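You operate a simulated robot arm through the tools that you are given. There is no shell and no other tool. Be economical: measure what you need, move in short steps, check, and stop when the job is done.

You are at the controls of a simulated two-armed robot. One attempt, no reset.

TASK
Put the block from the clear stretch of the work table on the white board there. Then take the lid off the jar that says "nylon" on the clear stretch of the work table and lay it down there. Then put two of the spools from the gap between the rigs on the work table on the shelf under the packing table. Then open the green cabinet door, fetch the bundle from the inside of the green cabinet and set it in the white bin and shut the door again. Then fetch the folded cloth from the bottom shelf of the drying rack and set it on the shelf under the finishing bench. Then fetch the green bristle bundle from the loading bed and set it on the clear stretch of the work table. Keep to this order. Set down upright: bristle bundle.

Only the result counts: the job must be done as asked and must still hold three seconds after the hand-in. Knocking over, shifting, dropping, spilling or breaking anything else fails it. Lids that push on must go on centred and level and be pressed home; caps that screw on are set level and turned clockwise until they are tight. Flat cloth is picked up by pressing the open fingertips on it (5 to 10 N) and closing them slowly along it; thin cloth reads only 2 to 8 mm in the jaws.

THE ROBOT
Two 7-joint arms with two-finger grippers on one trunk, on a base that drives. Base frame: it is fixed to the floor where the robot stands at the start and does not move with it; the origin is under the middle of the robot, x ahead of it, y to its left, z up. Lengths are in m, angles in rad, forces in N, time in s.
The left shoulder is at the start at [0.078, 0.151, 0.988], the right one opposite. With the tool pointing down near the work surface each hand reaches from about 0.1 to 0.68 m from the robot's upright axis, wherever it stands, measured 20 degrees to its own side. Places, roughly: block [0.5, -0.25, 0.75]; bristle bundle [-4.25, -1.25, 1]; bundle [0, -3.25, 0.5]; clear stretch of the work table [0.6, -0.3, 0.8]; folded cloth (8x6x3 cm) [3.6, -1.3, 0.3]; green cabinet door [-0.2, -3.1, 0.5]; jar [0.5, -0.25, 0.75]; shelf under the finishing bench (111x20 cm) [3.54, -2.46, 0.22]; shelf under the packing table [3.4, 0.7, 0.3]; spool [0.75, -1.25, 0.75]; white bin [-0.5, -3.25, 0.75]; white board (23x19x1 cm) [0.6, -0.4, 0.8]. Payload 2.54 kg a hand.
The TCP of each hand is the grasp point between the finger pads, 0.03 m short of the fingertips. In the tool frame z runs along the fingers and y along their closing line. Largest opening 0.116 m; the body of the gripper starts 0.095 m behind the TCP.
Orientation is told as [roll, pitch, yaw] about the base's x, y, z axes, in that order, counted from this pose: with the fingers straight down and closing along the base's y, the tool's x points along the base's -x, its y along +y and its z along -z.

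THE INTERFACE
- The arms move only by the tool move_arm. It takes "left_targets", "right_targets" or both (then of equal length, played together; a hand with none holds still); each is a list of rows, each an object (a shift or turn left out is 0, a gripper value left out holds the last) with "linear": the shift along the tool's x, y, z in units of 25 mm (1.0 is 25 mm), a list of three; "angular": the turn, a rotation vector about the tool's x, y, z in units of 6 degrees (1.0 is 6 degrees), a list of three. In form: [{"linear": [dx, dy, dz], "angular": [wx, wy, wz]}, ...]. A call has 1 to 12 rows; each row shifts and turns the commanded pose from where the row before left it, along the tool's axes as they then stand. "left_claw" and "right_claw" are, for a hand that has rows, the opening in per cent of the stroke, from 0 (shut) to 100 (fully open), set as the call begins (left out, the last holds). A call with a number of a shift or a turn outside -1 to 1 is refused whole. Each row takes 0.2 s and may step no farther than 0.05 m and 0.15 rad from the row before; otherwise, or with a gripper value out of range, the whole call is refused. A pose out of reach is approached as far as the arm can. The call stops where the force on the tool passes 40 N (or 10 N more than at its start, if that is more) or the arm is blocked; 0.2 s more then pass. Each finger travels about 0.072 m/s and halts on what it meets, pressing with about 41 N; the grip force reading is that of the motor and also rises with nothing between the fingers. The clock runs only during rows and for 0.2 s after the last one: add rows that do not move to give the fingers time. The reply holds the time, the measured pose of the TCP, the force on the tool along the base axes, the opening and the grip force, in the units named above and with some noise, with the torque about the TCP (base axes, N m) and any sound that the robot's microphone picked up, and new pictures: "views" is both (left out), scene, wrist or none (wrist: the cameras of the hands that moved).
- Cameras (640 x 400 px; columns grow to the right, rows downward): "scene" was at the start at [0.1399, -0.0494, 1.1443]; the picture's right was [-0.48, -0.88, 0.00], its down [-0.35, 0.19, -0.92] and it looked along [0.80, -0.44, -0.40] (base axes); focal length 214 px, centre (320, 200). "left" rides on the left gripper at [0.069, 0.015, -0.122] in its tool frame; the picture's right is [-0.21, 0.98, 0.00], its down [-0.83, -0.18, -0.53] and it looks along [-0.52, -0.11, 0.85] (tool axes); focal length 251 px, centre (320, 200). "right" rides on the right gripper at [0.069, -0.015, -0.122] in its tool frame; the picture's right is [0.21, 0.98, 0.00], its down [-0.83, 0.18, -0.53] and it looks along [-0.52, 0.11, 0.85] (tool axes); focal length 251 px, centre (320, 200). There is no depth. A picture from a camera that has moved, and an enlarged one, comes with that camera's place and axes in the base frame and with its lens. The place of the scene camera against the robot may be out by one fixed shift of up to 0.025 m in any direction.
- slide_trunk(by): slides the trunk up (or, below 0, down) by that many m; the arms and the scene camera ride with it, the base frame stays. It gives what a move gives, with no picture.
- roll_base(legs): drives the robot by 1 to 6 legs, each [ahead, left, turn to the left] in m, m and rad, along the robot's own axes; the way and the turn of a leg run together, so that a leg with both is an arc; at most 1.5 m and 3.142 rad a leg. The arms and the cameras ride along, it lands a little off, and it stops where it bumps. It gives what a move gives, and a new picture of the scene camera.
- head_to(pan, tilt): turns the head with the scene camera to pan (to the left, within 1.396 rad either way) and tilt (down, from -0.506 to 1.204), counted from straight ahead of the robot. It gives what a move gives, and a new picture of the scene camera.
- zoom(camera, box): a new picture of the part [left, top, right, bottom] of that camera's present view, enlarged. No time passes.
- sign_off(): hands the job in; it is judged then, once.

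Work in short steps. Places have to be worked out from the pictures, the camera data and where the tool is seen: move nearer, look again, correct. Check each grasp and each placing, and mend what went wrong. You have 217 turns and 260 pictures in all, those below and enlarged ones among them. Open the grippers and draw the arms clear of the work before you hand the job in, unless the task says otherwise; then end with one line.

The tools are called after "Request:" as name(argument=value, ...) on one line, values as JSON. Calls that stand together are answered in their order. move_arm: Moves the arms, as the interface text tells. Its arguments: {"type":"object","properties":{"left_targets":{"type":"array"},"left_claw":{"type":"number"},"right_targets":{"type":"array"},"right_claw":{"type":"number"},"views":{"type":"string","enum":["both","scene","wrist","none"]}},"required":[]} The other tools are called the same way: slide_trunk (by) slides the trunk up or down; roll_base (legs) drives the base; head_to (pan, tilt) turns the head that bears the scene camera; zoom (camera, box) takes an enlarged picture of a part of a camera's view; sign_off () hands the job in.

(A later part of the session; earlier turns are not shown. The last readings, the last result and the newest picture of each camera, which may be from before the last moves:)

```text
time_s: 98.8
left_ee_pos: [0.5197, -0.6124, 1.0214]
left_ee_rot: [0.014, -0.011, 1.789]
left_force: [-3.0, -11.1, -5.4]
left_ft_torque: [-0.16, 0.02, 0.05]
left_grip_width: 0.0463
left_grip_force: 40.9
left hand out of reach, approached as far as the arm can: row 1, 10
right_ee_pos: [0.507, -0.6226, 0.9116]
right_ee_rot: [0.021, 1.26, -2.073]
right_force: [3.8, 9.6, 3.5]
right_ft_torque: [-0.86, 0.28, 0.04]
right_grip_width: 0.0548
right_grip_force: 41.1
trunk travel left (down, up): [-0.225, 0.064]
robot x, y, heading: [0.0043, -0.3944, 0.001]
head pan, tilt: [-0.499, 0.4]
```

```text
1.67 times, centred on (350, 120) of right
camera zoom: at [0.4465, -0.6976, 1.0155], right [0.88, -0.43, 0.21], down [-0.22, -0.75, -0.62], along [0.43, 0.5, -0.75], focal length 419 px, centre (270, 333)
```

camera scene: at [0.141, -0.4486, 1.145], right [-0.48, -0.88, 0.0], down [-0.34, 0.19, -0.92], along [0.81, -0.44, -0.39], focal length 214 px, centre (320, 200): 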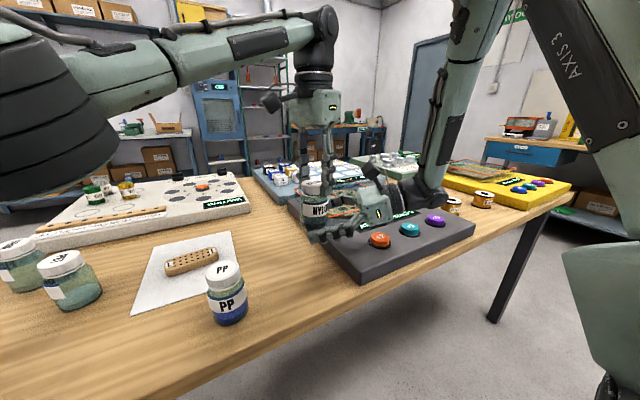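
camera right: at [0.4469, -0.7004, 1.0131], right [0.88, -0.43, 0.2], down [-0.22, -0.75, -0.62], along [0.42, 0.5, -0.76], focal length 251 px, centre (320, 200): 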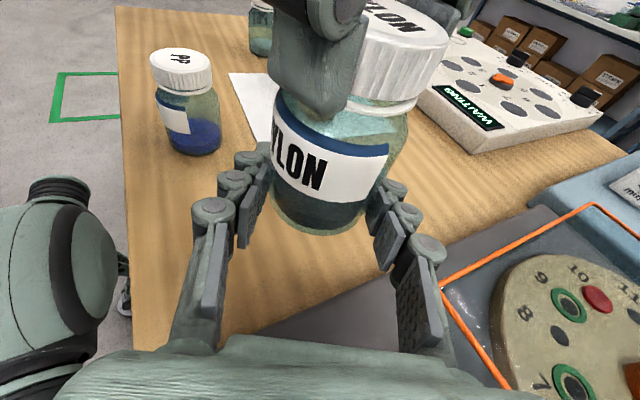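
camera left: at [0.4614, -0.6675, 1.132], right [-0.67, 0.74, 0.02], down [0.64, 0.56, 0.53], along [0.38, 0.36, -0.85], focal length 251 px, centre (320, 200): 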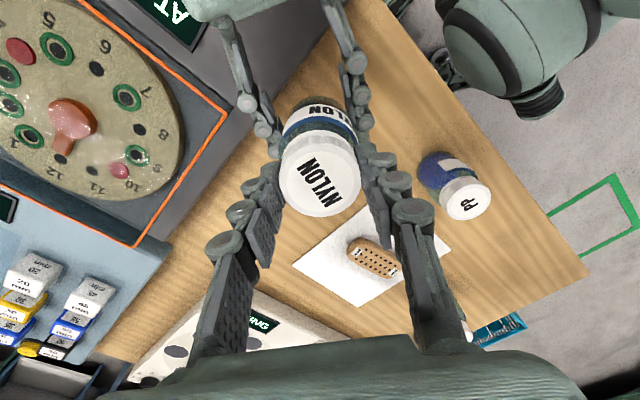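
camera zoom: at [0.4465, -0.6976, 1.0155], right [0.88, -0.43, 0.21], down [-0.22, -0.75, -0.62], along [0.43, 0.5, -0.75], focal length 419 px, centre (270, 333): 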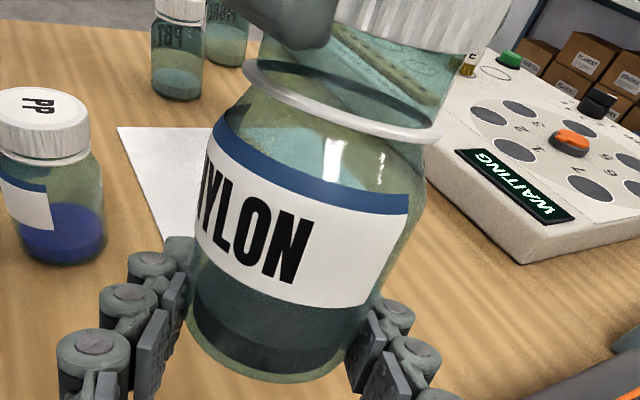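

The lid is free of the thread. I lower the jar away from it with the right hand by 2.5 cm.

Request:
move_arm(right_targets=[{"linear": [-0.24, 0, 0.077]}, {"linear": [-0.24, 0, 0.077]}, {"linear": [-0.24, 0, 0.077]}, {"linear": [-0.24, 0, 0.077]}], views="both")

```text
time_s: 99.8
left_ee_pos: [0.5183, -0.6114, 1.0217]
left_ee_rot: [0.018, -0.01, 1.787]
left_force: [-0.1, -0.1, 0.5]
left_ft_torque: [-0.03, 0.0, 0.01]
left_grip_width: 0.0465
left_grip_force: 40.8
right_ee_pos: [0.5063, -0.6229, 0.8852]
right_ee_rot: [0.019, 1.26, -2.075]
right_force: [0.5, 0.2, -0.5]
right_ft_torque: [-0.04, 0.01, -0.02]
right_grip_width: 0.0547
right_grip_force: 41.0
trunk travel left (down, up): [-0.225, 0.064]
robot x, y, heading: [-0.0019, -0.4026, -0.001]
head pan, tilt: [-0.499, 0.4]
camera scene: at [0.1406, -0.4489, 1.1451], right [-0.48, -0.88, 0.0], down [-0.34, 0.19, -0.92], along [0.81, -0.44, -0.39], focal length 214 px, centre (320, 200)
camera right: at [0.4459, -0.698, 0.9888], right [0.88, -0.43, 0.21], down [-0.22, -0.75, -0.62], along [0.43, 0.5, -0.75], focal length 251 px, centre (320, 200)
```

scene: 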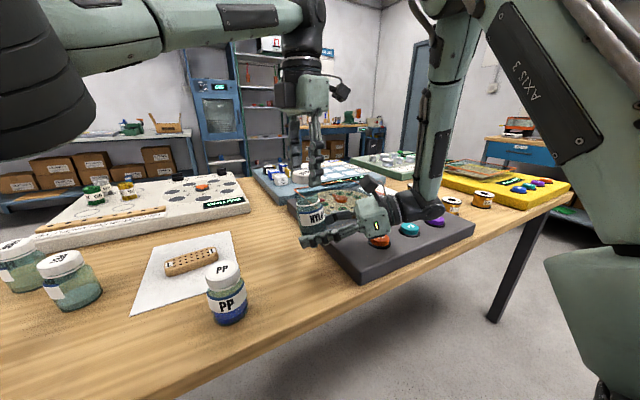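
right: 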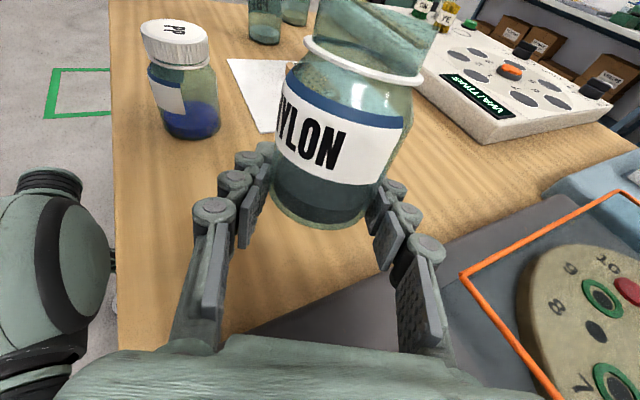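

The lid is off and in the left hand. I carry it to the free spot near (0.48, -0.23), and raise the jar a little once the left hand has left.

Request:
move_arm(left_targets=[{"linear": [-0.95, -0.112, 0]}, {"linear": [-0.95, -0.112, 0]}, {"linear": [-0.95, -0.112, 0]}, {"linear": [-0.95, -0.112, 0.3]}, {"linear": [-0.95, -0.112, 0.3]}, {"linear": [-0.95, -0.112, 0.3]}, {"linear": [-0.95, -0.112, 0.3]}, {"linear": [-0.95, -0.112, 0.3]}, {"linear": [-0.95, -0.112, 0.3]}, {"linear": [-0.95, -0.112, 0.3]}, {"linear": [-0.95, -0.112, 0.3]}, {"linear": [-0.95, -0.112, 0.3]}], right_targets=[{}, {}, {}, {}, {}, {}, {}, {}, {"linear": [0.24, 0, -0.077]}, {"linear": [0.24, 0, -0.077]}, {"linear": [0.24, 0, -0.077]}, {"linear": [0.24, 0, -0.077]}], views="none")

Request:
move_arm(left_targets=[{"linear": [-0.95, -0.112, 0.3]}, {"linear": [-0.95, -0.112, 0.3]}, {"linear": [-0.95, -0.112, 0.3]}, {"linear": [-0.95, -0.112, 0.3]}], views="both")

```text
time_s: 102.5
left_ee_pos: [0.4884, -0.3249, 0.9613]
left_ee_rot: [0.016, -0.01, 1.788]
left_force: [0.0, 0.9, -0.1]
left_ft_torque: [-0.01, 0.01, -0.01]
left_grip_width: 0.046
left_grip_force: 41.4
right_ee_pos: [0.5079, -0.624, 0.9118]
right_ee_rot: [0.019, 1.258, -2.076]
right_force: [-1.1, 0.5, -1.8]
right_ft_torque: [0.0, 0.05, 0.0]
right_grip_width: 0.0549
right_grip_force: 41.5
trunk travel left (down, up): [-0.225, 0.064]
robot x, y, heading: [-0.0026, -0.3985, 0.001]
head pan, tilt: [-0.499, 0.4]
```

```text
time_s: 103.5
left_ee_pos: [0.4786, -0.2272, 0.9274]
left_ee_rot: [0.016, -0.013, 1.787]
left_force: [-0.1, 0.1, 0.4]
left_ft_torque: [0.0, -0.02, 0.0]
left_grip_width: 0.046
left_grip_force: 41.0
right_ee_pos: [0.5079, -0.6236, 0.9115]
right_ee_rot: [0.018, 1.257, -2.078]
right_force: [-0.6, 0.3, -2.4]
right_ft_torque: [0.0, 0.01, 0.01]
right_grip_width: 0.0549
right_grip_force: 41.2
trunk travel left (down, up): [-0.225, 0.064]
robot x, y, heading: [-0.0016, -0.4002, 0.002]
head pan, tilt: [-0.499, 0.4]
camera scene: at [0.1406, -0.4486, 1.1451], right [-0.48, -0.88, 0.0], down [-0.34, 0.19, -0.92], along [0.81, -0.44, -0.39], focal length 214 px, centre (320, 200)
camera left: at [0.4798, -0.2984, 1.0502], right [-1.0, 0.0, 0.02], down [0.01, 0.84, 0.54], along [-0.01, 0.54, -0.84], focal length 251 px, centre (320, 200)
```

scene: 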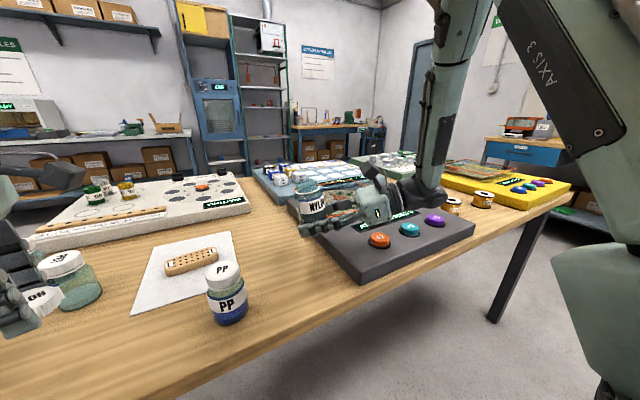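
left: 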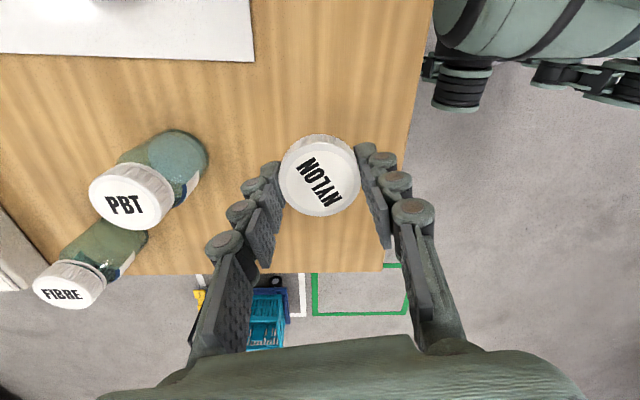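

The spot is clear. I lower the lid to the table, creeping for contact.

Request:
move_arm(left_targets=[{"linear": [0, 0, 0.9]}, {"linear": [0, 0, 0.9]}, {"linear": [0, 0, 0.9]}, {"linear": [0, 0, 0.7]}, {"linear": [0, 0, 0.3]}, {"linear": [0, 0, 0.1]}, {"linear": [0, 0, 0.1]}, {"linear": [0, 0, 0.1]}], views="none")

```text
time_s: 105.2
left_ee_pos: [0.4765, -0.2274, 0.8298]
left_ee_rot: [0.015, -0.012, 1.788]
left_force: [-0.5, -0.1, 5.9]
left_ft_torque: [0.01, -0.17, 0.02]
left_grip_width: 0.046
left_grip_force: 41.0
right_ee_pos: [0.5086, -0.6245, 0.9108]
right_ee_rot: [0.02, 1.259, -2.076]
right_force: [0.8, 0.3, -2.1]
right_ft_torque: [-0.01, 0.0, -0.01]
right_grip_width: 0.0543
right_grip_force: 40.7
trunk travel left (down, up): [-0.225, 0.064]
robot x, y, heading: [0.0034, -0.3983, 0.006]
head pan, tilt: [-0.499, 0.4]
```

Contact at 5.9 N. I open and rise, then look.

Request:
move_arm(left_targets=[{}, {}, {}, {}, {}], left_claw=100, views="none")

Request:
move_arm(left_targets=[{"linear": [0, 0, -1]}, {"linear": [0, 0, -1]}, {"linear": [0, 0, -1]}, {"linear": [0, 0, -1]}, {"linear": [0, 0, -1]}], views="wrist")

```text
time_s: 106.5
left_ee_pos: [0.476, -0.2269, 0.8284]
left_ee_rot: [0.016, -0.012, 1.787]
left_force: [-0.1, -0.1, -0.7]
left_ft_torque: [0.0, -0.03, 0.0]
left_grip_width: 0.116
left_grip_force: 0.1
right_ee_pos: [0.5083, -0.6237, 0.9108]
right_ee_rot: [0.018, 1.26, -2.076]
right_force: [-0.2, 0.3, -1.3]
right_ft_torque: [-0.01, 0.0, 0.0]
right_grip_width: 0.0547
right_grip_force: 41.2
trunk travel left (down, up): [-0.225, 0.064]
robot x, y, heading: [-0.001, -0.4016, 0.002]
head pan, tilt: [-0.499, 0.4]
```

```text
time_s: 107.7
left_ee_pos: [0.4801, -0.2265, 0.9526]
left_ee_rot: [0.016, -0.012, 1.789]
left_force: [-0.1, -0.2, -0.9]
left_ft_torque: [-0.03, -0.01, 0.0]
left_grip_width: 0.1157
left_grip_force: 0.0
right_ee_pos: [0.5082, -0.6243, 0.9119]
right_ee_rot: [0.02, 1.258, -2.078]
right_force: [0.0, 0.6, -1.9]
right_ft_torque: [-0.02, 0.01, 0.0]
right_grip_width: 0.0545
right_grip_force: 41.3
trunk travel left (down, up): [-0.225, 0.064]
robot x, y, heading: [-0.0014, -0.403, 0.005]
head pan, tilt: [-0.499, 0.4]
camera left: at [0.4812, -0.2977, 1.0766], right [-1.0, 0.0, 0.02], down [0.01, 0.84, 0.54], along [-0.02, 0.54, -0.84], focal length 251 px, centre (320, 200)
```

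left: 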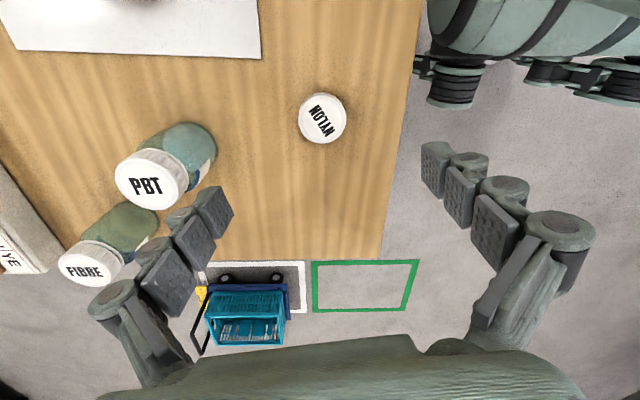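

The lid lies flat on the table. Now the left hand goes back to take the jar by its neck and return it to its spot.

Request:
move_arm(left_targets=[{"linear": [0.5, 0, -0.9]}, {"linear": [0.5, 0, -0.9]}, {"linear": [0.5, 0, -0.9]}, {"linear": [0.98, 0.15, 0]}, {"linear": [0.98, 0.15, 0]}, {"linear": [0.98, 0.15, 0]}, {"linear": [0.98, 0.15, 0]}, {"linear": [0.98, 0.15, 0]}, {"linear": [0.98, 0.15, 0]}, {"linear": [0.98, 0.15, 0]}, {"linear": [0.98, 0.15, 0]}, {"linear": [0.98, 0.15, 0]}], views="wrist")

```text
time_s: 110.2
left_ee_pos: [0.5021, -0.4857, 1.0212]
left_ee_rot: [0.016, -0.012, 1.786]
left_force: [0.7, 0.2, 0.1]
left_ft_torque: [0.0, 0.01, 0.02]
left_grip_width: 0.116
left_grip_force: 0.1
right_ee_pos: [0.5074, -0.6244, 0.9124]
right_ee_rot: [0.016, 1.259, -2.077]
right_force: [-0.4, 0.5, -0.9]
right_ft_torque: [0.0, -0.02, -0.03]
right_grip_width: 0.0547
right_grip_force: 40.8
trunk travel left (down, up): [-0.225, 0.064]
robot x, y, heading: [-0.0028, -0.3993, -0.0]
head pan, tilt: [-0.499, 0.4]
camera left: at [0.5038, -0.5575, 1.1446], right [-1.0, 0.0, 0.02], down [0.01, 0.84, 0.54], along [-0.02, 0.54, -0.84], focal length 251 px, centre (320, 200)
```

left: 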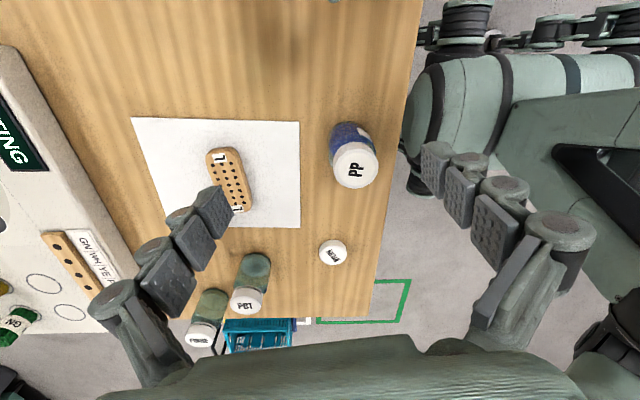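

Aligned so far; I slide the remaining 13.5 cm to the jar.

Request:
move_arm(left_targets=[{"linear": [0.9, 0.15, 0]}, {"linear": [0.9, 0.15, 0]}, {"linear": [0.9, 0.15, 0]}, {"linear": [0.9, 0.15, 0]}, {"linear": [0.9, 0.15, 0]}, {"linear": [0.9, 0.15, 0]}], views="both")

```text
time_s: 111.7
left_ee_pos: [0.5098, -0.6145, 1.0186]
left_ee_rot: [0.016, -0.011, 1.787]
left_force: [-0.5, -0.3, 0.1]
left_ft_torque: [0.0, 0.02, -0.01]
left_grip_width: 0.1163
left_grip_force: 0.0
left hand out of reach, approached as far as the arm can: row 6
right_ee_pos: [0.5078, -0.6243, 0.9109]
right_ee_rot: [0.017, 1.26, -2.077]
right_force: [0.0, -0.2, -1.9]
right_ft_torque: [-0.05, -0.04, -0.01]
right_grip_width: 0.0549
right_grip_force: 41.1
trunk travel left (down, up): [-0.225, 0.064]
robot x, y, heading: [-0.0004, -0.4032, 0.006]
head pan, tilt: [-0.499, 0.4]
camera scene: at [0.1406, -0.4485, 1.1451], right [-0.48, -0.88, 0.0], down [-0.34, 0.18, -0.92], along [0.81, -0.44, -0.39], focal length 214 px, centre (320, 200)
camera left: at [0.5107, -0.6851, 1.1418], right [-1.0, 0.0, 0.02], down [0.01, 0.84, 0.54], along [-0.02, 0.54, -0.84], focal length 251 px, centre (320, 200)
```

scene: 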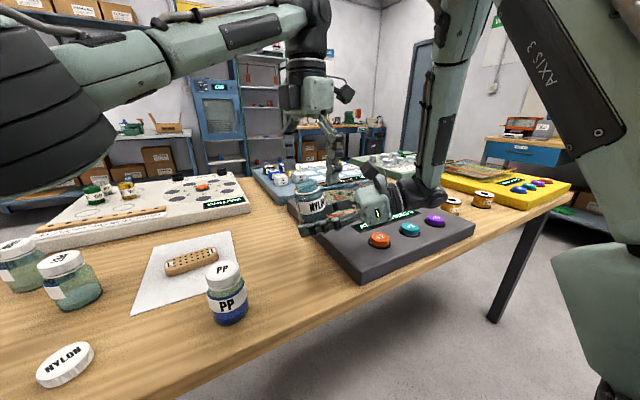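
left: 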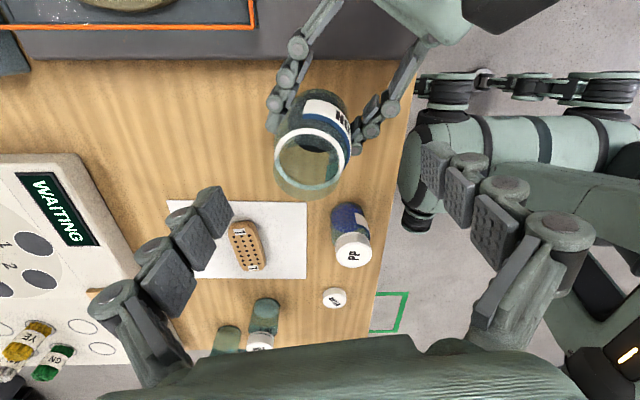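

The open neck sits between the left fingers. I adjust slightly and close on it.

Request:
move_arm(left_targets=[{"linear": [-0.12, -0.2, 0.25]}], views="none")

Request:
move_arm(left_targets=[{}, {}, {}, {}, {}], left_claw=0, views="wrist")

Request:
zoom(camera="right", box=[220, 0, 480, 240])

```text
time_s: 112.0
left_ee_pos: [0.5113, -0.6104, 1.0125]
left_ee_rot: [0.016, -0.013, 1.788]
left_force: [-0.6, 0.0, 0.6]
left_ft_torque: [0.03, -0.02, -0.03]
left_grip_width: 0.1159
left_grip_force: 0.0
right_ee_pos: [0.5084, -0.623, 0.9116]
right_ee_rot: [0.017, 1.258, -2.076]
right_force: [0.3, 0.1, -1.2]
right_ft_torque: [0.0, -0.01, -0.01]
right_grip_width: 0.0546
right_grip_force: 41.1
trunk travel left (down, up): [-0.225, 0.064]
robot x, y, heading: [-0.0006, -0.4003, 0.001]
head pan, tilt: [-0.499, 0.4]
```

```text
time_s: 113.2
left_ee_pos: [0.5148, -0.6107, 1.0124]
left_ee_rot: [0.015, -0.01, 1.791]
left_force: [19.5, 2.7, 3.4]
left_ft_torque: [-0.2, -0.93, 0.0]
left_grip_width: 0.0427
left_grip_force: 41.3
right_ee_pos: [0.5069, -0.624, 0.9101]
right_ee_rot: [0.012, 1.258, -2.081]
right_force: [-18.3, -1.9, -5.2]
right_ft_torque: [0.39, -0.93, 0.21]
right_grip_width: 0.0546
right_grip_force: 41.5
trunk travel left (down, up): [-0.225, 0.064]
robot x, y, heading: [-0.0005, -0.4007, 0.002]
head pan, tilt: [-0.499, 0.4]
camera left: at [0.5153, -0.6805, 1.1357], right [-1.0, 0.0, 0.02], down [0.01, 0.84, 0.54], along [-0.01, 0.54, -0.84], focal length 251 px, centre (320, 200)
```

left: 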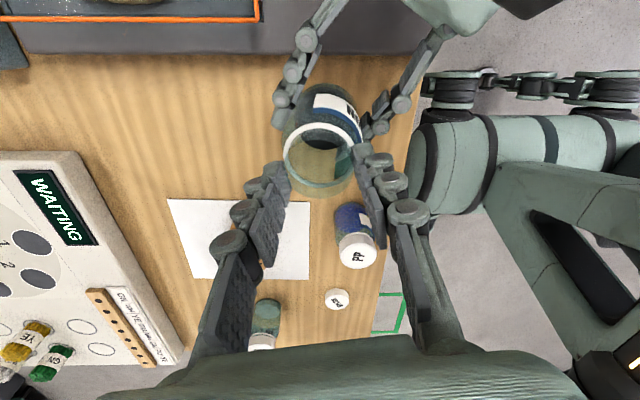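

```text
1.67 times, centred on (350, 120) of right
camera zoom: at [0.4465, -0.6978, 1.0141], right [0.88, -0.43, 0.21], down [-0.22, -0.75, -0.62], along [0.42, 0.5, -0.76], focal length 419 px, centre (270, 333)
```

zoom: 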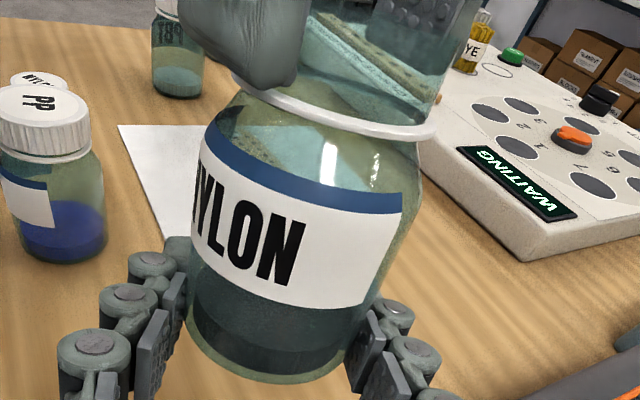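

The neck is held at 43 mm. I open the right hand and back it straight out.

Request:
move_arm(right_targets=[{}, {}, {}, {}, {"linear": [0, 0, -0.6]}, {"linear": [0, 0, -1]}, {"linear": [0, 0, -1]}, {"linear": [0, 0, -1]}, {"linear": [0, 0, -1]}, {"linear": [0, 0, -1]}, {"linear": [0, 0, -1]}, {"linear": [0, 0, -1]}], right_claw=100, views="scene")

```text
time_s: 115.8
left_ee_pos: [0.5121, -0.6108, 1.0119]
left_ee_rot: [0.014, -0.011, 1.787]
left_force: [0.0, -0.7, 0.2]
left_ft_torque: [0.0, 0.0, -0.01]
left_grip_width: 0.0424
left_grip_force: 40.7
right_ee_pos: [0.4162, -0.7803, 0.97]
right_ee_rot: [0.018, 1.26, -2.079]
right_force: [-0.8, 0.4, -1.0]
right_ft_torque: [0.01, -0.01, -0.02]
right_grip_width: 0.1163
right_grip_force: 0.1
trunk travel left (down, up): [-0.225, 0.064]
robot x, y, heading: [0.0044, -0.3969, -0.004]
head pan, tilt: [-0.499, 0.4]
camera scene: at [0.1404, -0.4491, 1.1451], right [-0.48, -0.88, 0.0], down [-0.34, 0.19, -0.92], along [0.81, -0.44, -0.39], focal length 214 px, centre (320, 200)
```

scene: 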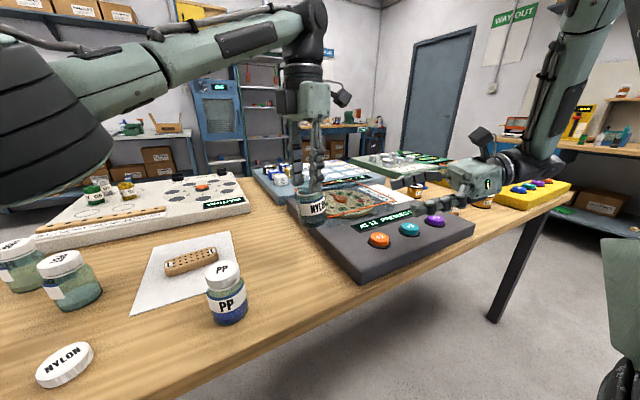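

The jar hangs from the left hand. I move it back over its original spot and lower it.

Request:
move_arm(left_targets=[{"linear": [-0.58, -0.68, 0]}, {"linear": [-0.59, -0.68, 0]}, {"linear": [0, 0, 0.9]}, {"linear": [0, 0, 0.9]}, {"linear": [0, 0, 0.9]}, {"linear": [0, 0, 0.6]}, {"linear": [0, 0, 0.3]}], views="both")

```text
time_s: 117.5
left_ee_pos: [0.5401, -0.5749, 0.9202]
left_ee_rot: [0.016, -0.012, 1.788]
left_force: [0.6, -0.6, 0.3]
left_ft_torque: [0.02, 0.02, 0.0]
left_grip_width: 0.0424
left_grip_force: 41.2
right_ee_pos: [0.417, -0.7801, 0.9696]
right_ee_rot: [0.018, 1.257, -2.077]
right_force: [0.1, -0.2, 0.3]
right_ft_torque: [-0.01, 0.02, -0.02]
right_grip_width: 0.1161
right_grip_force: 0.0
trunk travel left (down, up): [-0.225, 0.064]
robot x, y, heading: [-0.0008, -0.402, 0.005]
head pan, tilt: [-0.499, 0.4]
camera scene: at [0.1406, -0.4489, 1.1451], right [-0.48, -0.88, 0.0], down [-0.34, 0.19, -0.92], along [0.81, -0.44, -0.39], focal length 214 px, centre (320, 200)
camera left: at [0.5405, -0.6455, 1.0437], right [-1.0, 0.0, 0.02], down [0.01, 0.84, 0.54], along [-0.01, 0.54, -0.84], focal length 251 px, centre (320, 200)
```

scene: 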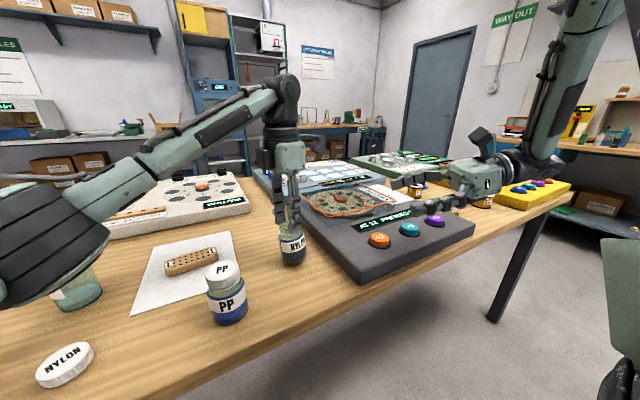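
left: 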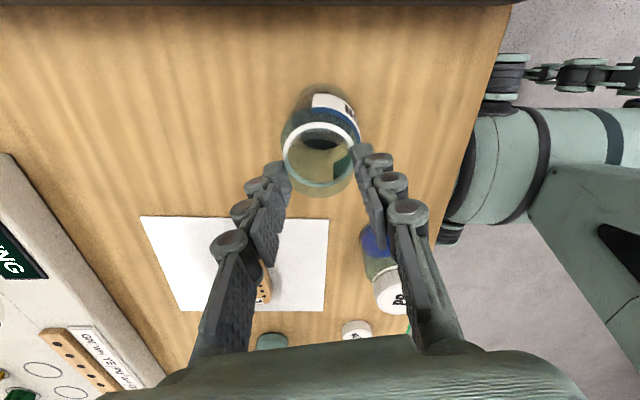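

Nearly there; I creep down until contact.

Request:
move_arm(left_targets=[{"linear": [0, 0, 0.1]}, {"linear": [0, 0, 0.1]}, {"linear": [0, 0, 0.1]}, {"linear": [0, 0, 0.1]}], views="none")

```text
time_s: 118.5
left_ee_pos: [0.5378, -0.5739, 0.9116]
left_ee_rot: [0.013, -0.01, 1.787]
left_force: [0.3, 0.4, 1.3]
left_ft_torque: [0.01, -0.06, 0.02]
left_grip_width: 0.0424
left_grip_force: 41.8
right_ee_pos: [0.4161, -0.7809, 0.9692]
right_ee_rot: [0.019, 1.26, -2.076]
right_force: [0.1, 0.1, -0.2]
right_ft_torque: [0.01, 0.03, -0.01]
right_grip_width: 0.1161
right_grip_force: 0.2
trunk travel left (down, up): [-0.225, 0.064]
robot x, y, heading: [-0.0002, -0.3996, 0.001]
head pan, tilt: [-0.499, 0.4]
```

Touching (z 0.9116 as predicted). One more small press to seat it flat, then I open and rise.

Request:
move_arm(left_targets=[{"linear": [0, 0, 0.08]}, {"linear": [0, 0, 0.04]}], views="none")

Request:
move_arm(left_targets=[{}, {}, {}, {}, {}], left_claw=100, views="none")

Request:
move_arm(left_targets=[{"linear": [0, 0, -0.5]}, {"linear": [0, 0, -1]}, {"linear": [0, 0, -1]}, {"linear": [0, 0, -1]}, {"linear": [-1, 0, 0]}, {"linear": [-1, 0, 0]}, {"linear": [-1, 0, 0]}, {"linear": [-1, 0, 0]}], views="both")

```text
time_s: 119.0
left_ee_pos: [0.5364, -0.5742, 0.9115]
left_ee_rot: [0.011, -0.007, 1.784]
left_force: [0.5, -0.4, 23.6]
left_ft_torque: [0.13, -0.14, -0.03]
left_grip_width: 0.0424
left_grip_force: 41.0
right_ee_pos: [0.4145, -0.7784, 0.9712]
right_ee_rot: [0.025, 1.26, -2.07]
right_force: [-0.4, 0.2, -0.7]
right_ft_torque: [0.03, -0.02, 0.0]
right_grip_width: 0.1159
right_grip_force: 0.0
trunk travel left (down, up): [-0.225, 0.064]
robot x, y, heading: [-0.0027, -0.4, 0.002]
head pan, tilt: [-0.499, 0.4]
```

```text
time_s: 120.2
left_ee_pos: [0.5375, -0.5735, 0.9079]
left_ee_rot: [0.016, -0.012, 1.787]
left_force: [0.7, -0.7, -0.3]
left_ft_torque: [-0.04, -0.03, -0.02]
left_grip_width: 0.1159
left_grip_force: 0.0
right_ee_pos: [0.4149, -0.7792, 0.9703]
right_ee_rot: [0.019, 1.26, -2.078]
right_force: [-1.5, 0.1, 0.1]
right_ft_torque: [0.01, 0.01, 0.01]
right_grip_width: 0.1161
right_grip_force: 0.1
trunk travel left (down, up): [-0.225, 0.064]
robot x, y, heading: [0.0025, -0.3991, -0.003]
head pan, tilt: [-0.499, 0.4]
```

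```text
time_s: 122.0
left_ee_pos: [0.5199, -0.476, 0.9954]
left_ee_rot: [0.016, -0.011, 1.788]
left_force: [-0.2, -0.1, 0.2]
left_ft_torque: [-0.03, -0.01, 0.01]
left_grip_width: 0.1159
left_grip_force: 0.2
right_ee_pos: [0.4167, -0.7788, 0.9704]
right_ee_rot: [0.019, 1.259, -2.075]
right_force: [0.5, -0.2, 1.0]
right_ft_torque: [-0.04, 0.0, 0.01]
right_grip_width: 0.1159
right_grip_force: 0.0
trunk travel left (down, up): [-0.225, 0.064]
robot x, y, heading: [0.0037, -0.3985, -0.001]
head pan, tilt: [-0.499, 0.4]
camera scene: at [0.1402, -0.4485, 1.1452], right [-0.48, -0.88, 0.0], down [-0.34, 0.18, -0.92], along [0.81, -0.44, -0.39], focal length 214 px, centre (320, 200)
camera left: at [0.5213, -0.5471, 1.1188], right [-1.0, 0.0, 0.02], down [0.01, 0.84, 0.54], along [-0.02, 0.54, -0.84], focal length 251 px, centre (320, 200)
```

scene: 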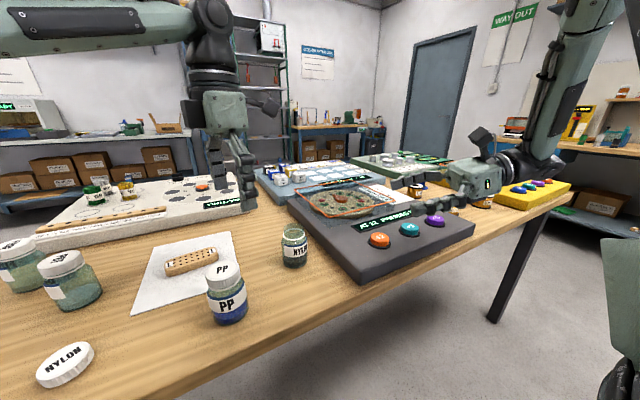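
left: 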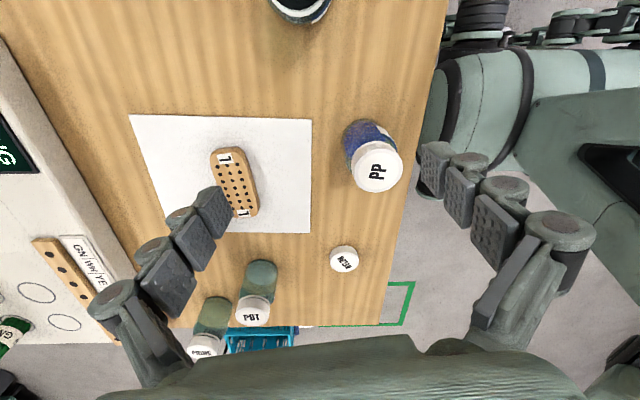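

The jar stands open and the lid is laid down. Next the spools: I retract the right hand a bit and shift the base about 0.8 m right.

Request:
move_arm(right_targets=[{"linear": [0, 0, -1]}, {"linear": [0, 0, -1]}, {"linear": [0, 0, -1]}, {"linear": [0, 0, -1]}, {"linear": [0, 0, -1]}, {"linear": [0, 0, -1]}], left_targets=[{"linear": [-0.2, 0.5, -0.4]}, {"linear": [-0.2, 0.5, -0.4]}, {"linear": [-0.2, 0.5, -0.4]}, {"linear": [-0.2, 0.5, -0.4]}, {"linear": [-0.2, 0.5, -0.4]}, {"linear": [-0.2, 0.5, -0.4]}], views="none")

Request:
roll_base(legs=[[0, -0.8, 0]])

```text
time_s: 123.5
left_ee_pos: [0.4383, -0.4661, 1.0596]
left_ee_rot: [0.015, -0.013, 1.786]
left_force: [-0.5, 0.0, 0.5]
left_ft_torque: [-0.02, -0.03, 0.04]
left_grip_width: 0.1157
left_grip_force: 0.2
right_ee_pos: [0.3442, -0.9046, 1.0178]
right_ee_rot: [0.02, 1.26, -2.078]
right_force: [-0.7, -0.4, 0.2]
right_ft_torque: [0.01, 0.0, -0.04]
right_grip_width: 0.116
right_grip_force: 0.1
trunk travel left (down, up): [-0.225, 0.064]
robot x, y, heading: [0.0, -0.4022, -0.0]
head pan, tilt: [-0.499, 0.4]
```

```text
time_s: 131.6
left_ee_pos: [0.4398, -1.2717, 1.0592]
left_ee_rot: [0.015, -0.013, 1.785]
left_force: [0.3, -0.4, 0.3]
left_ft_torque: [-0.02, 0.01, 0.02]
left_grip_width: 0.1159
left_grip_force: 0.0
right_ee_pos: [0.3445, -1.7113, 1.0169]
right_ee_rot: [0.02, 1.258, -2.08]
right_force: [0.0, 0.2, -0.2]
right_ft_torque: [0.03, 0.03, 0.0]
right_grip_width: 0.1157
right_grip_force: 0.0
trunk travel left (down, up): [-0.225, 0.064]
robot x, y, heading: [-0.0001, -1.2082, -0.0]
head pan, tilt: [-0.499, 0.4]
camera scene: at [0.1413, -1.2558, 1.1451], right [-0.48, -0.88, 0.0], down [-0.34, 0.19, -0.92], along [0.81, -0.44, -0.39], focal length 214 px, centre (320, 200)
```

scene: 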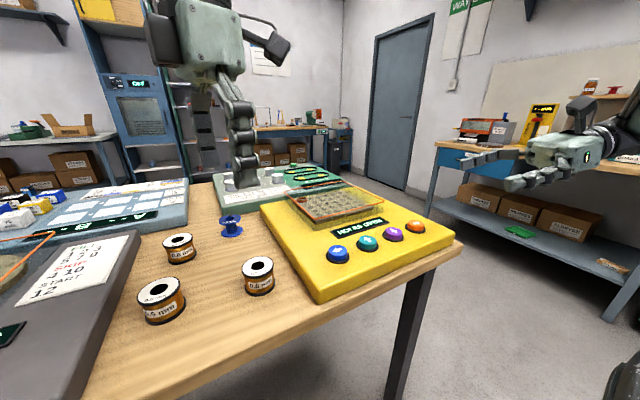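

Three copper spools and a blue bobbin lie in the gap. I estimate spool 1 at (0.571, -1.131), spool 2 at (0.753, -1.152) and spool 3 at (0.552, -1.316). The left hand moves above spool 1.

Request:
move_arm(left_targets=[{"linear": [-0.626, -0.904, 0.6]}, {"linear": [-0.626, -0.904, 0.6]}, {"linear": [-0.626, -0.904, 0.6]}, {"linear": [-0.626, -0.904, 0.6]}, {"linear": [-0.626, -0.904, 0.6]}, {"linear": [-0.626, -0.904, 0.6]}, {"linear": [-0.626, -0.904, 0.6]}], views="wrist")

```text
time_s: 133.2
left_ee_pos: [0.5697, -1.1289, 0.9558]
left_ee_rot: [0.014, -0.01, 1.784]
left_force: [0.0, -0.4, 0.1]
left_ft_torque: [0.01, 0.02, -0.02]
left_grip_width: 0.1161
left_grip_force: 0.0
right_ee_pos: [0.3447, -1.7123, 1.0179]
right_ee_rot: [0.021, 1.259, -2.079]
right_force: [-0.4, -0.2, -0.4]
right_ft_torque: [-0.03, 0.0, -0.06]
right_grip_width: 0.1161
right_grip_force: 0.0
trunk travel left (down, up): [-0.225, 0.064]
robot x, y, heading: [0.0018, -1.2074, -0.004]
head pan, tilt: [-0.499, 0.4]
camera left: at [0.5707, -1.1991, 1.0782], right [-1.0, 0.0, 0.02], down [0.01, 0.84, 0.54], along [-0.01, 0.54, -0.84], focal length 251 px, centre (320, 200)
```

left: 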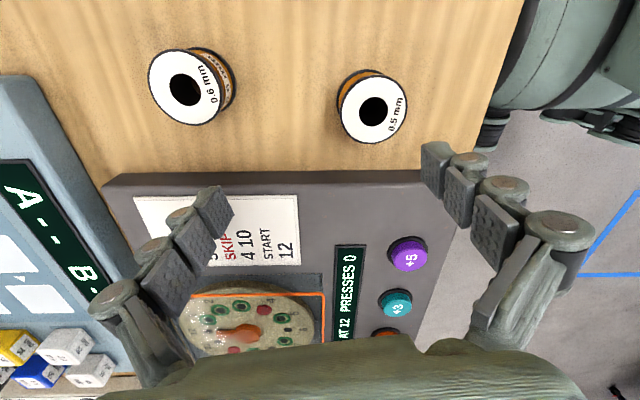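

The wrist view puts spool 1 nearer, at about (0.517, -1.141). I shift there and lower.

Request:
move_arm(left_targets=[{"linear": [0, 0.72, 0.6]}, {"linear": [0, 0.72, 0.6]}, {"linear": [0, 0.72, 0.6]}], views="wrist")

```text
time_s: 134.0
left_ee_pos: [0.5157, -1.1434, 0.9091]
left_ee_rot: [0.014, -0.009, 1.784]
left_force: [-0.3, -0.2, 0.3]
left_ft_torque: [0.0, -0.01, 0.01]
left_grip_width: 0.116
left_grip_force: 0.1
right_ee_pos: [0.3444, -1.7109, 1.0176]
right_ee_rot: [0.022, 1.258, -2.077]
right_force: [0.0, 0.0, 0.0]
right_ft_torque: [0.01, 0.0, -0.02]
right_grip_width: 0.1159
right_grip_force: 0.2
trunk travel left (down, up): [-0.225, 0.064]
robot x, y, heading: [0.0016, -1.2083, -0.002]
head pan, tilt: [-0.499, 0.4]
camera left: at [0.5168, -1.2139, 1.0335], right [-1.0, 0.0, 0.02], down [0.01, 0.84, 0.54], along [-0.01, 0.54, -0.84], focal length 251 px, centre (320, 200)
```

left: 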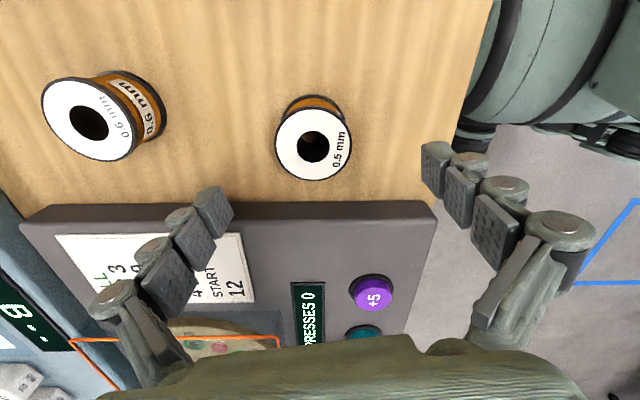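

The spool is centred to a few mm. I descend to grasp height.

Request:
move_arm(left_targets=[{"linear": [-0.05, -0.12, 0.9]}, {"linear": [0, 0, 0.9]}, {"linear": [0, 0, 0.6]}], views="wrist")

```text
time_s: 134.8
left_ee_pos: [0.5179, -1.141, 0.8511]
left_ee_rot: [0.016, -0.011, 1.784]
left_force: [-1.7, 0.8, 0.2]
left_ft_torque: [0.04, 0.02, 0.0]
left_grip_width: 0.1158
left_grip_force: 0.0
right_ee_pos: [0.3445, -1.7115, 1.0175]
right_ee_rot: [0.021, 1.259, -2.078]
right_force: [-0.9, 0.0, 0.2]
right_ft_torque: [0.03, 0.02, 0.01]
right_grip_width: 0.1161
right_grip_force: 0.0
trunk travel left (down, up): [-0.225, 0.064]
robot x, y, heading: [0.0007, -1.2088, 0.0]
head pan, tilt: [-0.499, 0.4]
camera left: at [0.5185, -1.2107, 0.974], right [-1.0, 0.0, 0.02], down [0.01, 0.84, 0.54], along [-0.01, 0.54, -0.84], focal length 251 px, centre (320, 200)
```

left: 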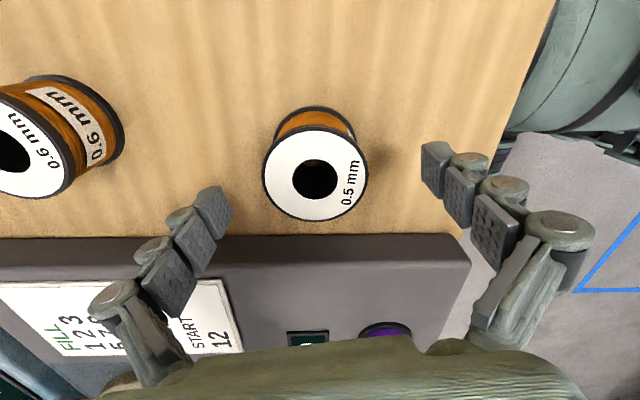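

The spool is about 68 mm across with its top at 0.828. I lower a touch and close.

Request:
move_arm(left_targets=[{"linear": [-0.14, 0, 0.25]}, {"linear": [0, 0, 0.25]}], views="none")

Request:
move_arm(left_targets=[{}, {}, {}, {}], left_claw=0, views="none")

Request:
move_arm(left_targets=[{"linear": [0, 0, -0.5]}, {"linear": [0, 0, -1]}, {"linear": [0, 0, -1]}, {"linear": [0, 0, -1]}, {"linear": [0, 0, -1]}, {"linear": [0, 0, -1]}, {"linear": [0, 0, -1]}], views="wrist")

```text
time_s: 135.4
left_ee_pos: [0.5149, -1.1363, 0.8383]
left_ee_rot: [0.015, -0.014, 1.783]
left_force: [-0.2, -0.5, 0.5]
left_ft_torque: [0.02, 0.03, -0.02]
left_grip_width: 0.1159
left_grip_force: 0.1
right_ee_pos: [0.3455, -1.7119, 1.017]
right_ee_rot: [0.02, 1.259, -2.079]
right_force: [0.8, -1.0, 0.0]
right_ft_torque: [0.01, 0.0, 0.01]
right_grip_width: 0.116
right_grip_force: 0.1
trunk travel left (down, up): [-0.225, 0.064]
robot x, y, heading: [0.0004, -1.2042, 0.001]
head pan, tilt: [-0.499, 0.4]
```

```text
time_s: 136.4
left_ee_pos: [0.5144, -1.1366, 0.8385]
left_ee_rot: [0.016, -0.01, 1.783]
left_force: [2.6, 1.0, 2.7]
left_ft_torque: [-0.11, -0.1, 0.05]
left_grip_width: 0.0575
left_grip_force: 40.6
right_ee_pos: [0.3448, -1.7106, 1.0189]
right_ee_rot: [0.019, 1.259, -2.078]
right_force: [-0.2, 0.6, 0.7]
right_ft_torque: [-0.02, -0.03, -0.01]
right_grip_width: 0.1159
right_grip_force: 0.0
trunk travel left (down, up): [-0.225, 0.064]
robot x, y, heading: [-0.0012, -1.2078, 0.001]
head pan, tilt: [-0.499, 0.4]
```

```text
time_s: 138.0
left_ee_pos: [0.52, -1.1399, 0.9992]
left_ee_rot: [0.016, -0.013, 1.783]
left_force: [0.8, -0.5, -1.3]
left_ft_torque: [0.02, 0.01, -0.05]
left_grip_width: 0.0572
left_grip_force: 41.2
right_ee_pos: [0.3442, -1.7112, 1.0174]
right_ee_rot: [0.019, 1.258, -2.076]
right_force: [-1.3, -0.8, 0.3]
right_ft_torque: [-0.02, -0.01, 0.0]
right_grip_width: 0.1158
right_grip_force: 0.1
trunk travel left (down, up): [-0.225, 0.064]
robot x, y, heading: [-0.0, -1.2058, 0.002]
head pan, tilt: [-0.499, 0.4]
camera left: at [0.5203, -1.2105, 1.1217], right [-1.0, 0.0, 0.02], down [0.01, 0.84, 0.54], along [-0.01, 0.54, -0.84], focal length 251 px, centre (320, 200)
```

left: 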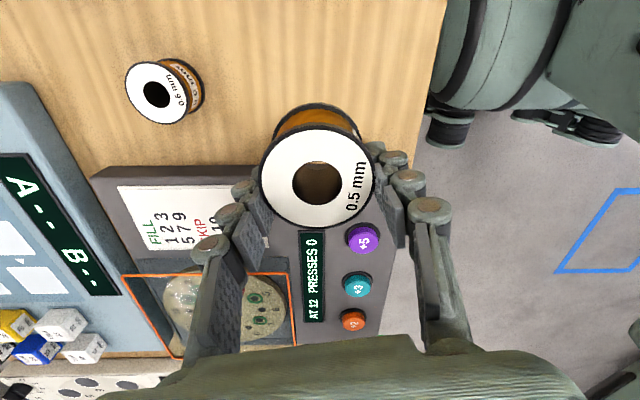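

Spool 1 is held. For the second, I point the right hand straight down and shift the base left so that spool 3 falls in the right hand's zone.

Request:
move_arm(right_targets=[{"angular": [0, -1, 0]}, {"angular": [0, -1, 0]}, {"angular": [0, -1, 0]}, {"angular": [0, -1, 0]}, {"angular": [0, -1, 0]}, {"angular": [0, -1, 0]}, {"angular": [0, -1, 0]}, {"angular": [0, -1, 0]}, {"angular": [0, -1, 0]}, {"angular": [0, -1, 0]}, {"angular": [0, -1, 0]}, {"angular": [0, -1, 0]}], views="none")

Request:
roll_base(legs=[[0, 0.3, 0]])

```text
time_s: 140.6
left_ee_pos: [0.5207, -1.1385, 0.9973]
left_ee_rot: [0.016, -0.011, 1.784]
left_force: [0.9, -0.1, -1.9]
left_ft_torque: [0.02, 0.01, 0.0]
left_grip_width: 0.0572
left_grip_force: 40.8
right_ee_pos: [0.3464, -1.7122, 1.0171]
right_ee_rot: [0.007, 0.0, -2.098]
right_force: [0.2, -0.7, 0.1]
right_ft_torque: [0.01, -0.01, 0.02]
right_grip_width: 0.1157
right_grip_force: 0.0
trunk travel left (down, up): [-0.225, 0.064]
robot x, y, heading: [-0.0017, -1.2073, -0.003]
head pan, tilt: [-0.499, 0.4]
```

```text
time_s: 144.1
left_ee_pos: [0.5178, -0.8289, 0.9987]
left_ee_rot: [0.015, -0.011, 1.79]
left_force: [-0.2, 0.2, -1.3]
left_ft_torque: [0.03, 0.0, -0.01]
left_grip_width: 0.0574
left_grip_force: 41.4
right_ee_pos: [0.3468, -1.4024, 1.0177]
right_ee_rot: [0.005, 0.001, -2.091]
right_force: [0.4, -0.5, 1.4]
right_ft_torque: [-0.02, 0.0, -0.01]
right_grip_width: 0.1162
right_grip_force: 0.0
trunk travel left (down, up): [-0.225, 0.064]
robot x, y, heading: [0.0014, -0.8991, 0.008]
head pan, tilt: [-0.499, 0.4]
camera scene: at [0.1407, -0.9481, 1.1451], right [-0.47, -0.88, 0.0], down [-0.34, 0.18, -0.92], along [0.81, -0.44, -0.39], focal length 214 px, centre (320, 200)
```

scene: 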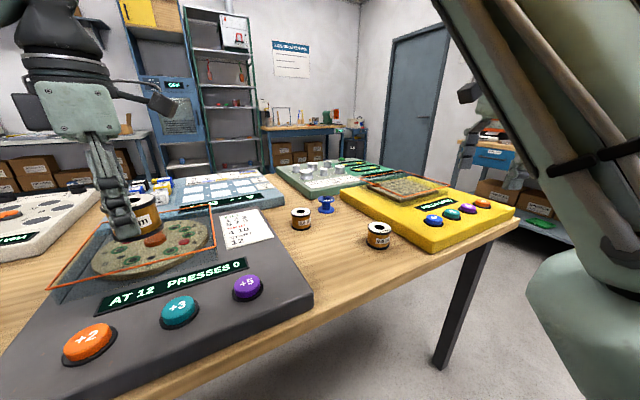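

Spool 3 is estimated at about (0.52, -1.33). I move the right hand above it.

Request:
move_arm(right_targets=[{"linear": [0.97, 0.75, 0.4]}, {"linear": [0.97, 0.75, 0.4]}, {"linear": [0.97, 0.75, 0.4]}, {"linear": [0.97, 0.75, 0.4]}, {"linear": [0.97, 0.75, 0.4]}, {"linear": [0.97, 0.75, 0.4]}], views="wrist")

```text
time_s: 145.5
left_ee_pos: [0.5181, -0.8294, 0.9982]
left_ee_rot: [0.016, -0.013, 1.791]
left_force: [-0.4, 0.3, -1.2]
left_ft_torque: [-0.01, 0.05, 0.0]
left_grip_width: 0.0571
left_grip_force: 41.1
right_ee_pos: [0.5206, -1.329, 0.9586]
right_ee_rot: [0.005, 0.001, -2.089]
right_force: [-0.4, -0.1, 0.3]
right_ft_torque: [-0.03, 0.02, -0.01]
right_grip_width: 0.1159
right_grip_force: 0.0
trunk travel left (down, up): [-0.225, 0.064]
robot x, y, heading: [0.0003, -0.9016, 0.013]
head pan, tilt: [-0.499, 0.4]
camera right: at [0.5416, -1.2622, 1.0811], right [0.95, -0.3, 0.01], down [-0.26, -0.81, 0.53], along [-0.15, -0.51, -0.85], focal length 251 px, centre (320, 200)
```

right: 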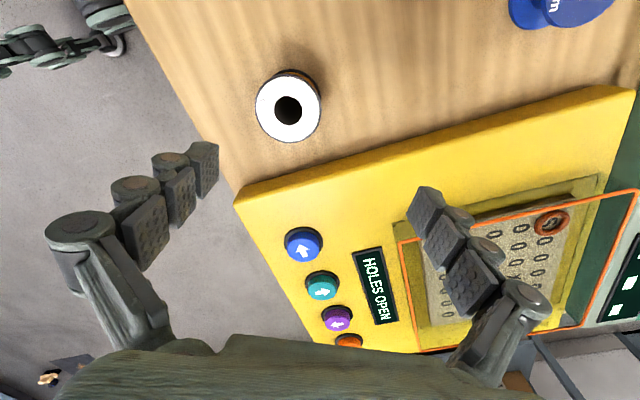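

Spool 3's top is at about (0.498, -1.306). I shift and descend partway.

Request:
move_arm(right_targets=[{"linear": [0.09, -0.31, 0.7]}, {"linear": [0.09, -0.31, 0.7]}, {"linear": [0.09, -0.31, 0.7]}, {"linear": [0.09, -0.31, 0.7]}], views="wrist")

```text
time_s: 146.5
left_ee_pos: [0.5181, -0.8304, 0.9995]
left_ee_rot: [0.016, -0.012, 1.791]
left_force: [-0.4, -0.1, -2.5]
left_ft_torque: [0.0, 0.01, 0.0]
left_grip_width: 0.0571
left_grip_force: 40.7
right_ee_pos: [0.4965, -1.3081, 0.8886]
right_ee_rot: [0.005, 0.002, -2.09]
right_force: [-0.1, 0.8, 0.5]
right_ft_torque: [0.01, 0.03, 0.0]
right_grip_width: 0.1158
right_grip_force: 0.1
trunk travel left (down, up): [-0.225, 0.064]
robot x, y, heading: [-0.0003, -0.8987, 0.011]
head pan, tilt: [-0.499, 0.4]
camera right: at [0.5176, -1.2407, 1.0097], right [0.95, -0.3, 0.01], down [-0.26, -0.81, 0.53], along [-0.15, -0.51, -0.85], focal length 251 px, centre (320, 200)
```

right: 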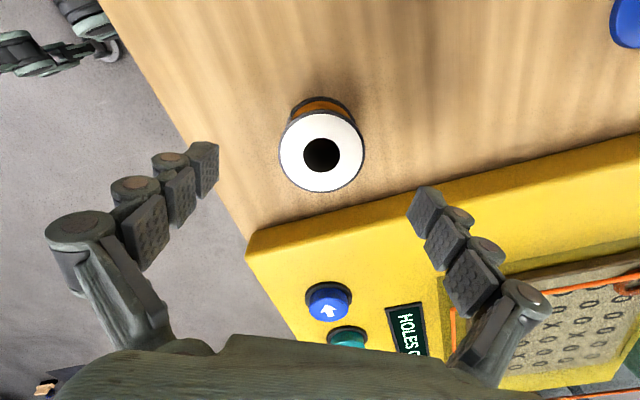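

Centred, and the outer finger clears the yellow rig by about 1.5 cm. I descend to 0.838 and close.

Request:
move_arm(right_targets=[{"linear": [0.03, 0.05, 0.8]}, {"linear": [0.03, 0.05, 0.8]}, {"linear": [0, 0, 0.4]}], views="none")

Request:
move_arm(right_targets=[{}, {}, {}, {}], right_claw=0, views="none")

Request:
move_arm(right_targets=[{"linear": [0, 0, -0.5]}, {"linear": [0, 0, -1]}, {"linear": [0, 0, -1]}, {"linear": [0, 0, -1]}, {"linear": [0, 0, -1]}, {"linear": [0, 0, -1]}, {"linear": [0, 0, -1]}], views="both")

```text
time_s: 147.3
left_ee_pos: [0.5171, -0.8299, 0.998]
left_ee_rot: [0.014, -0.012, 1.792]
left_force: [-0.6, 0.4, -1.4]
left_ft_torque: [0.03, -0.03, 0.03]
left_grip_width: 0.0572
left_grip_force: 40.9
right_ee_pos: [0.5001, -1.3092, 0.8392]
right_ee_rot: [0.006, 0.0, -2.09]
right_force: [0.1, -0.3, -0.5]
right_ft_torque: [0.0, 0.02, -0.02]
right_grip_width: 0.1161
right_grip_force: 0.0
trunk travel left (down, up): [-0.225, 0.064]
robot x, y, heading: [0.0024, -0.8984, 0.008]
head pan, tilt: [-0.499, 0.4]
```

```text
time_s: 148.3
left_ee_pos: [0.5173, -0.8289, 0.9984]
left_ee_rot: [0.015, -0.012, 1.79]
left_force: [0.4, -0.5, -1.8]
left_ft_torque: [0.02, 0.03, 0.02]
left_grip_width: 0.0571
left_grip_force: 40.7
right_ee_pos: [0.5002, -1.3083, 0.8391]
right_ee_rot: [0.005, 0.0, -2.091]
right_force: [-1.1, 0.0, 1.8]
right_ft_torque: [0.06, 0.09, -0.01]
right_grip_width: 0.0589
right_grip_force: 41.6
trunk travel left (down, up): [-0.225, 0.064]
robot x, y, heading: [0.0021, -0.8997, 0.006]
head pan, tilt: [-0.499, 0.4]
```

```text
time_s: 149.9
left_ee_pos: [0.5183, -0.8293, 0.9987]
left_ee_rot: [0.015, -0.013, 1.792]
left_force: [-0.9, 0.1, -1.3]
left_ft_torque: [-0.01, 0.02, 0.01]
left_grip_width: 0.0575
left_grip_force: 40.7
right_ee_pos: [0.5, -1.3123, 0.9996]
right_ee_rot: [0.007, 0.004, -2.09]
right_force: [0.0, 0.7, -1.9]
right_ft_torque: [-0.02, 0.0, -0.01]
right_grip_width: 0.0585
right_grip_force: 41.0
trunk travel left (down, up): [-0.225, 0.064]
robot x, y, heading: [-0.0028, -0.897, 0.01]
head pan, tilt: [-0.499, 0.4]
camera scene: at [0.1407, -0.9483, 1.1451], right [-0.47, -0.88, 0.0], down [-0.34, 0.18, -0.92], along [0.81, -0.44, -0.39], focal length 214 px, centre (320, 200)
camera right: at [0.5203, -1.2442, 1.1209], right [0.95, -0.3, 0.01], down [-0.26, -0.81, 0.53], along [-0.15, -0.51, -0.85], focal length 251 px, centre (320, 200)
```

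scene: 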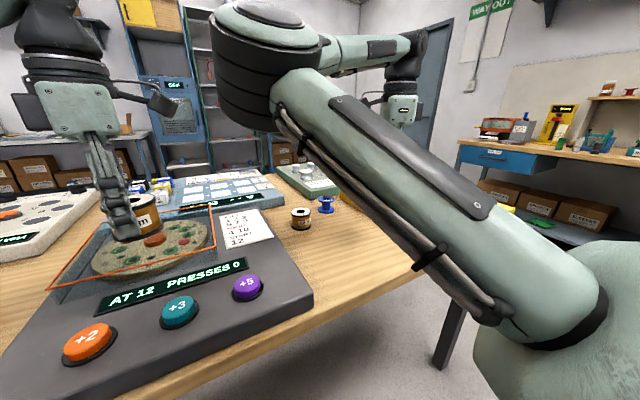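
right: 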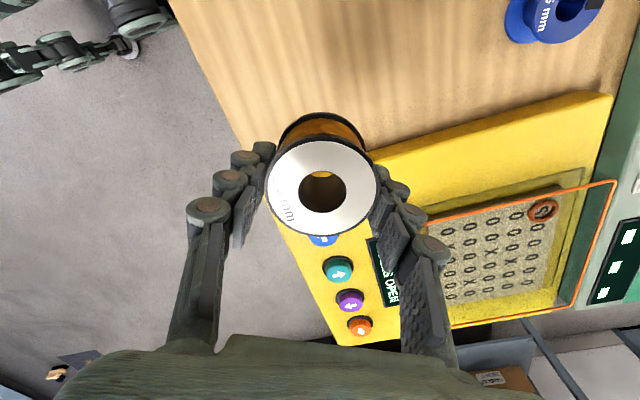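

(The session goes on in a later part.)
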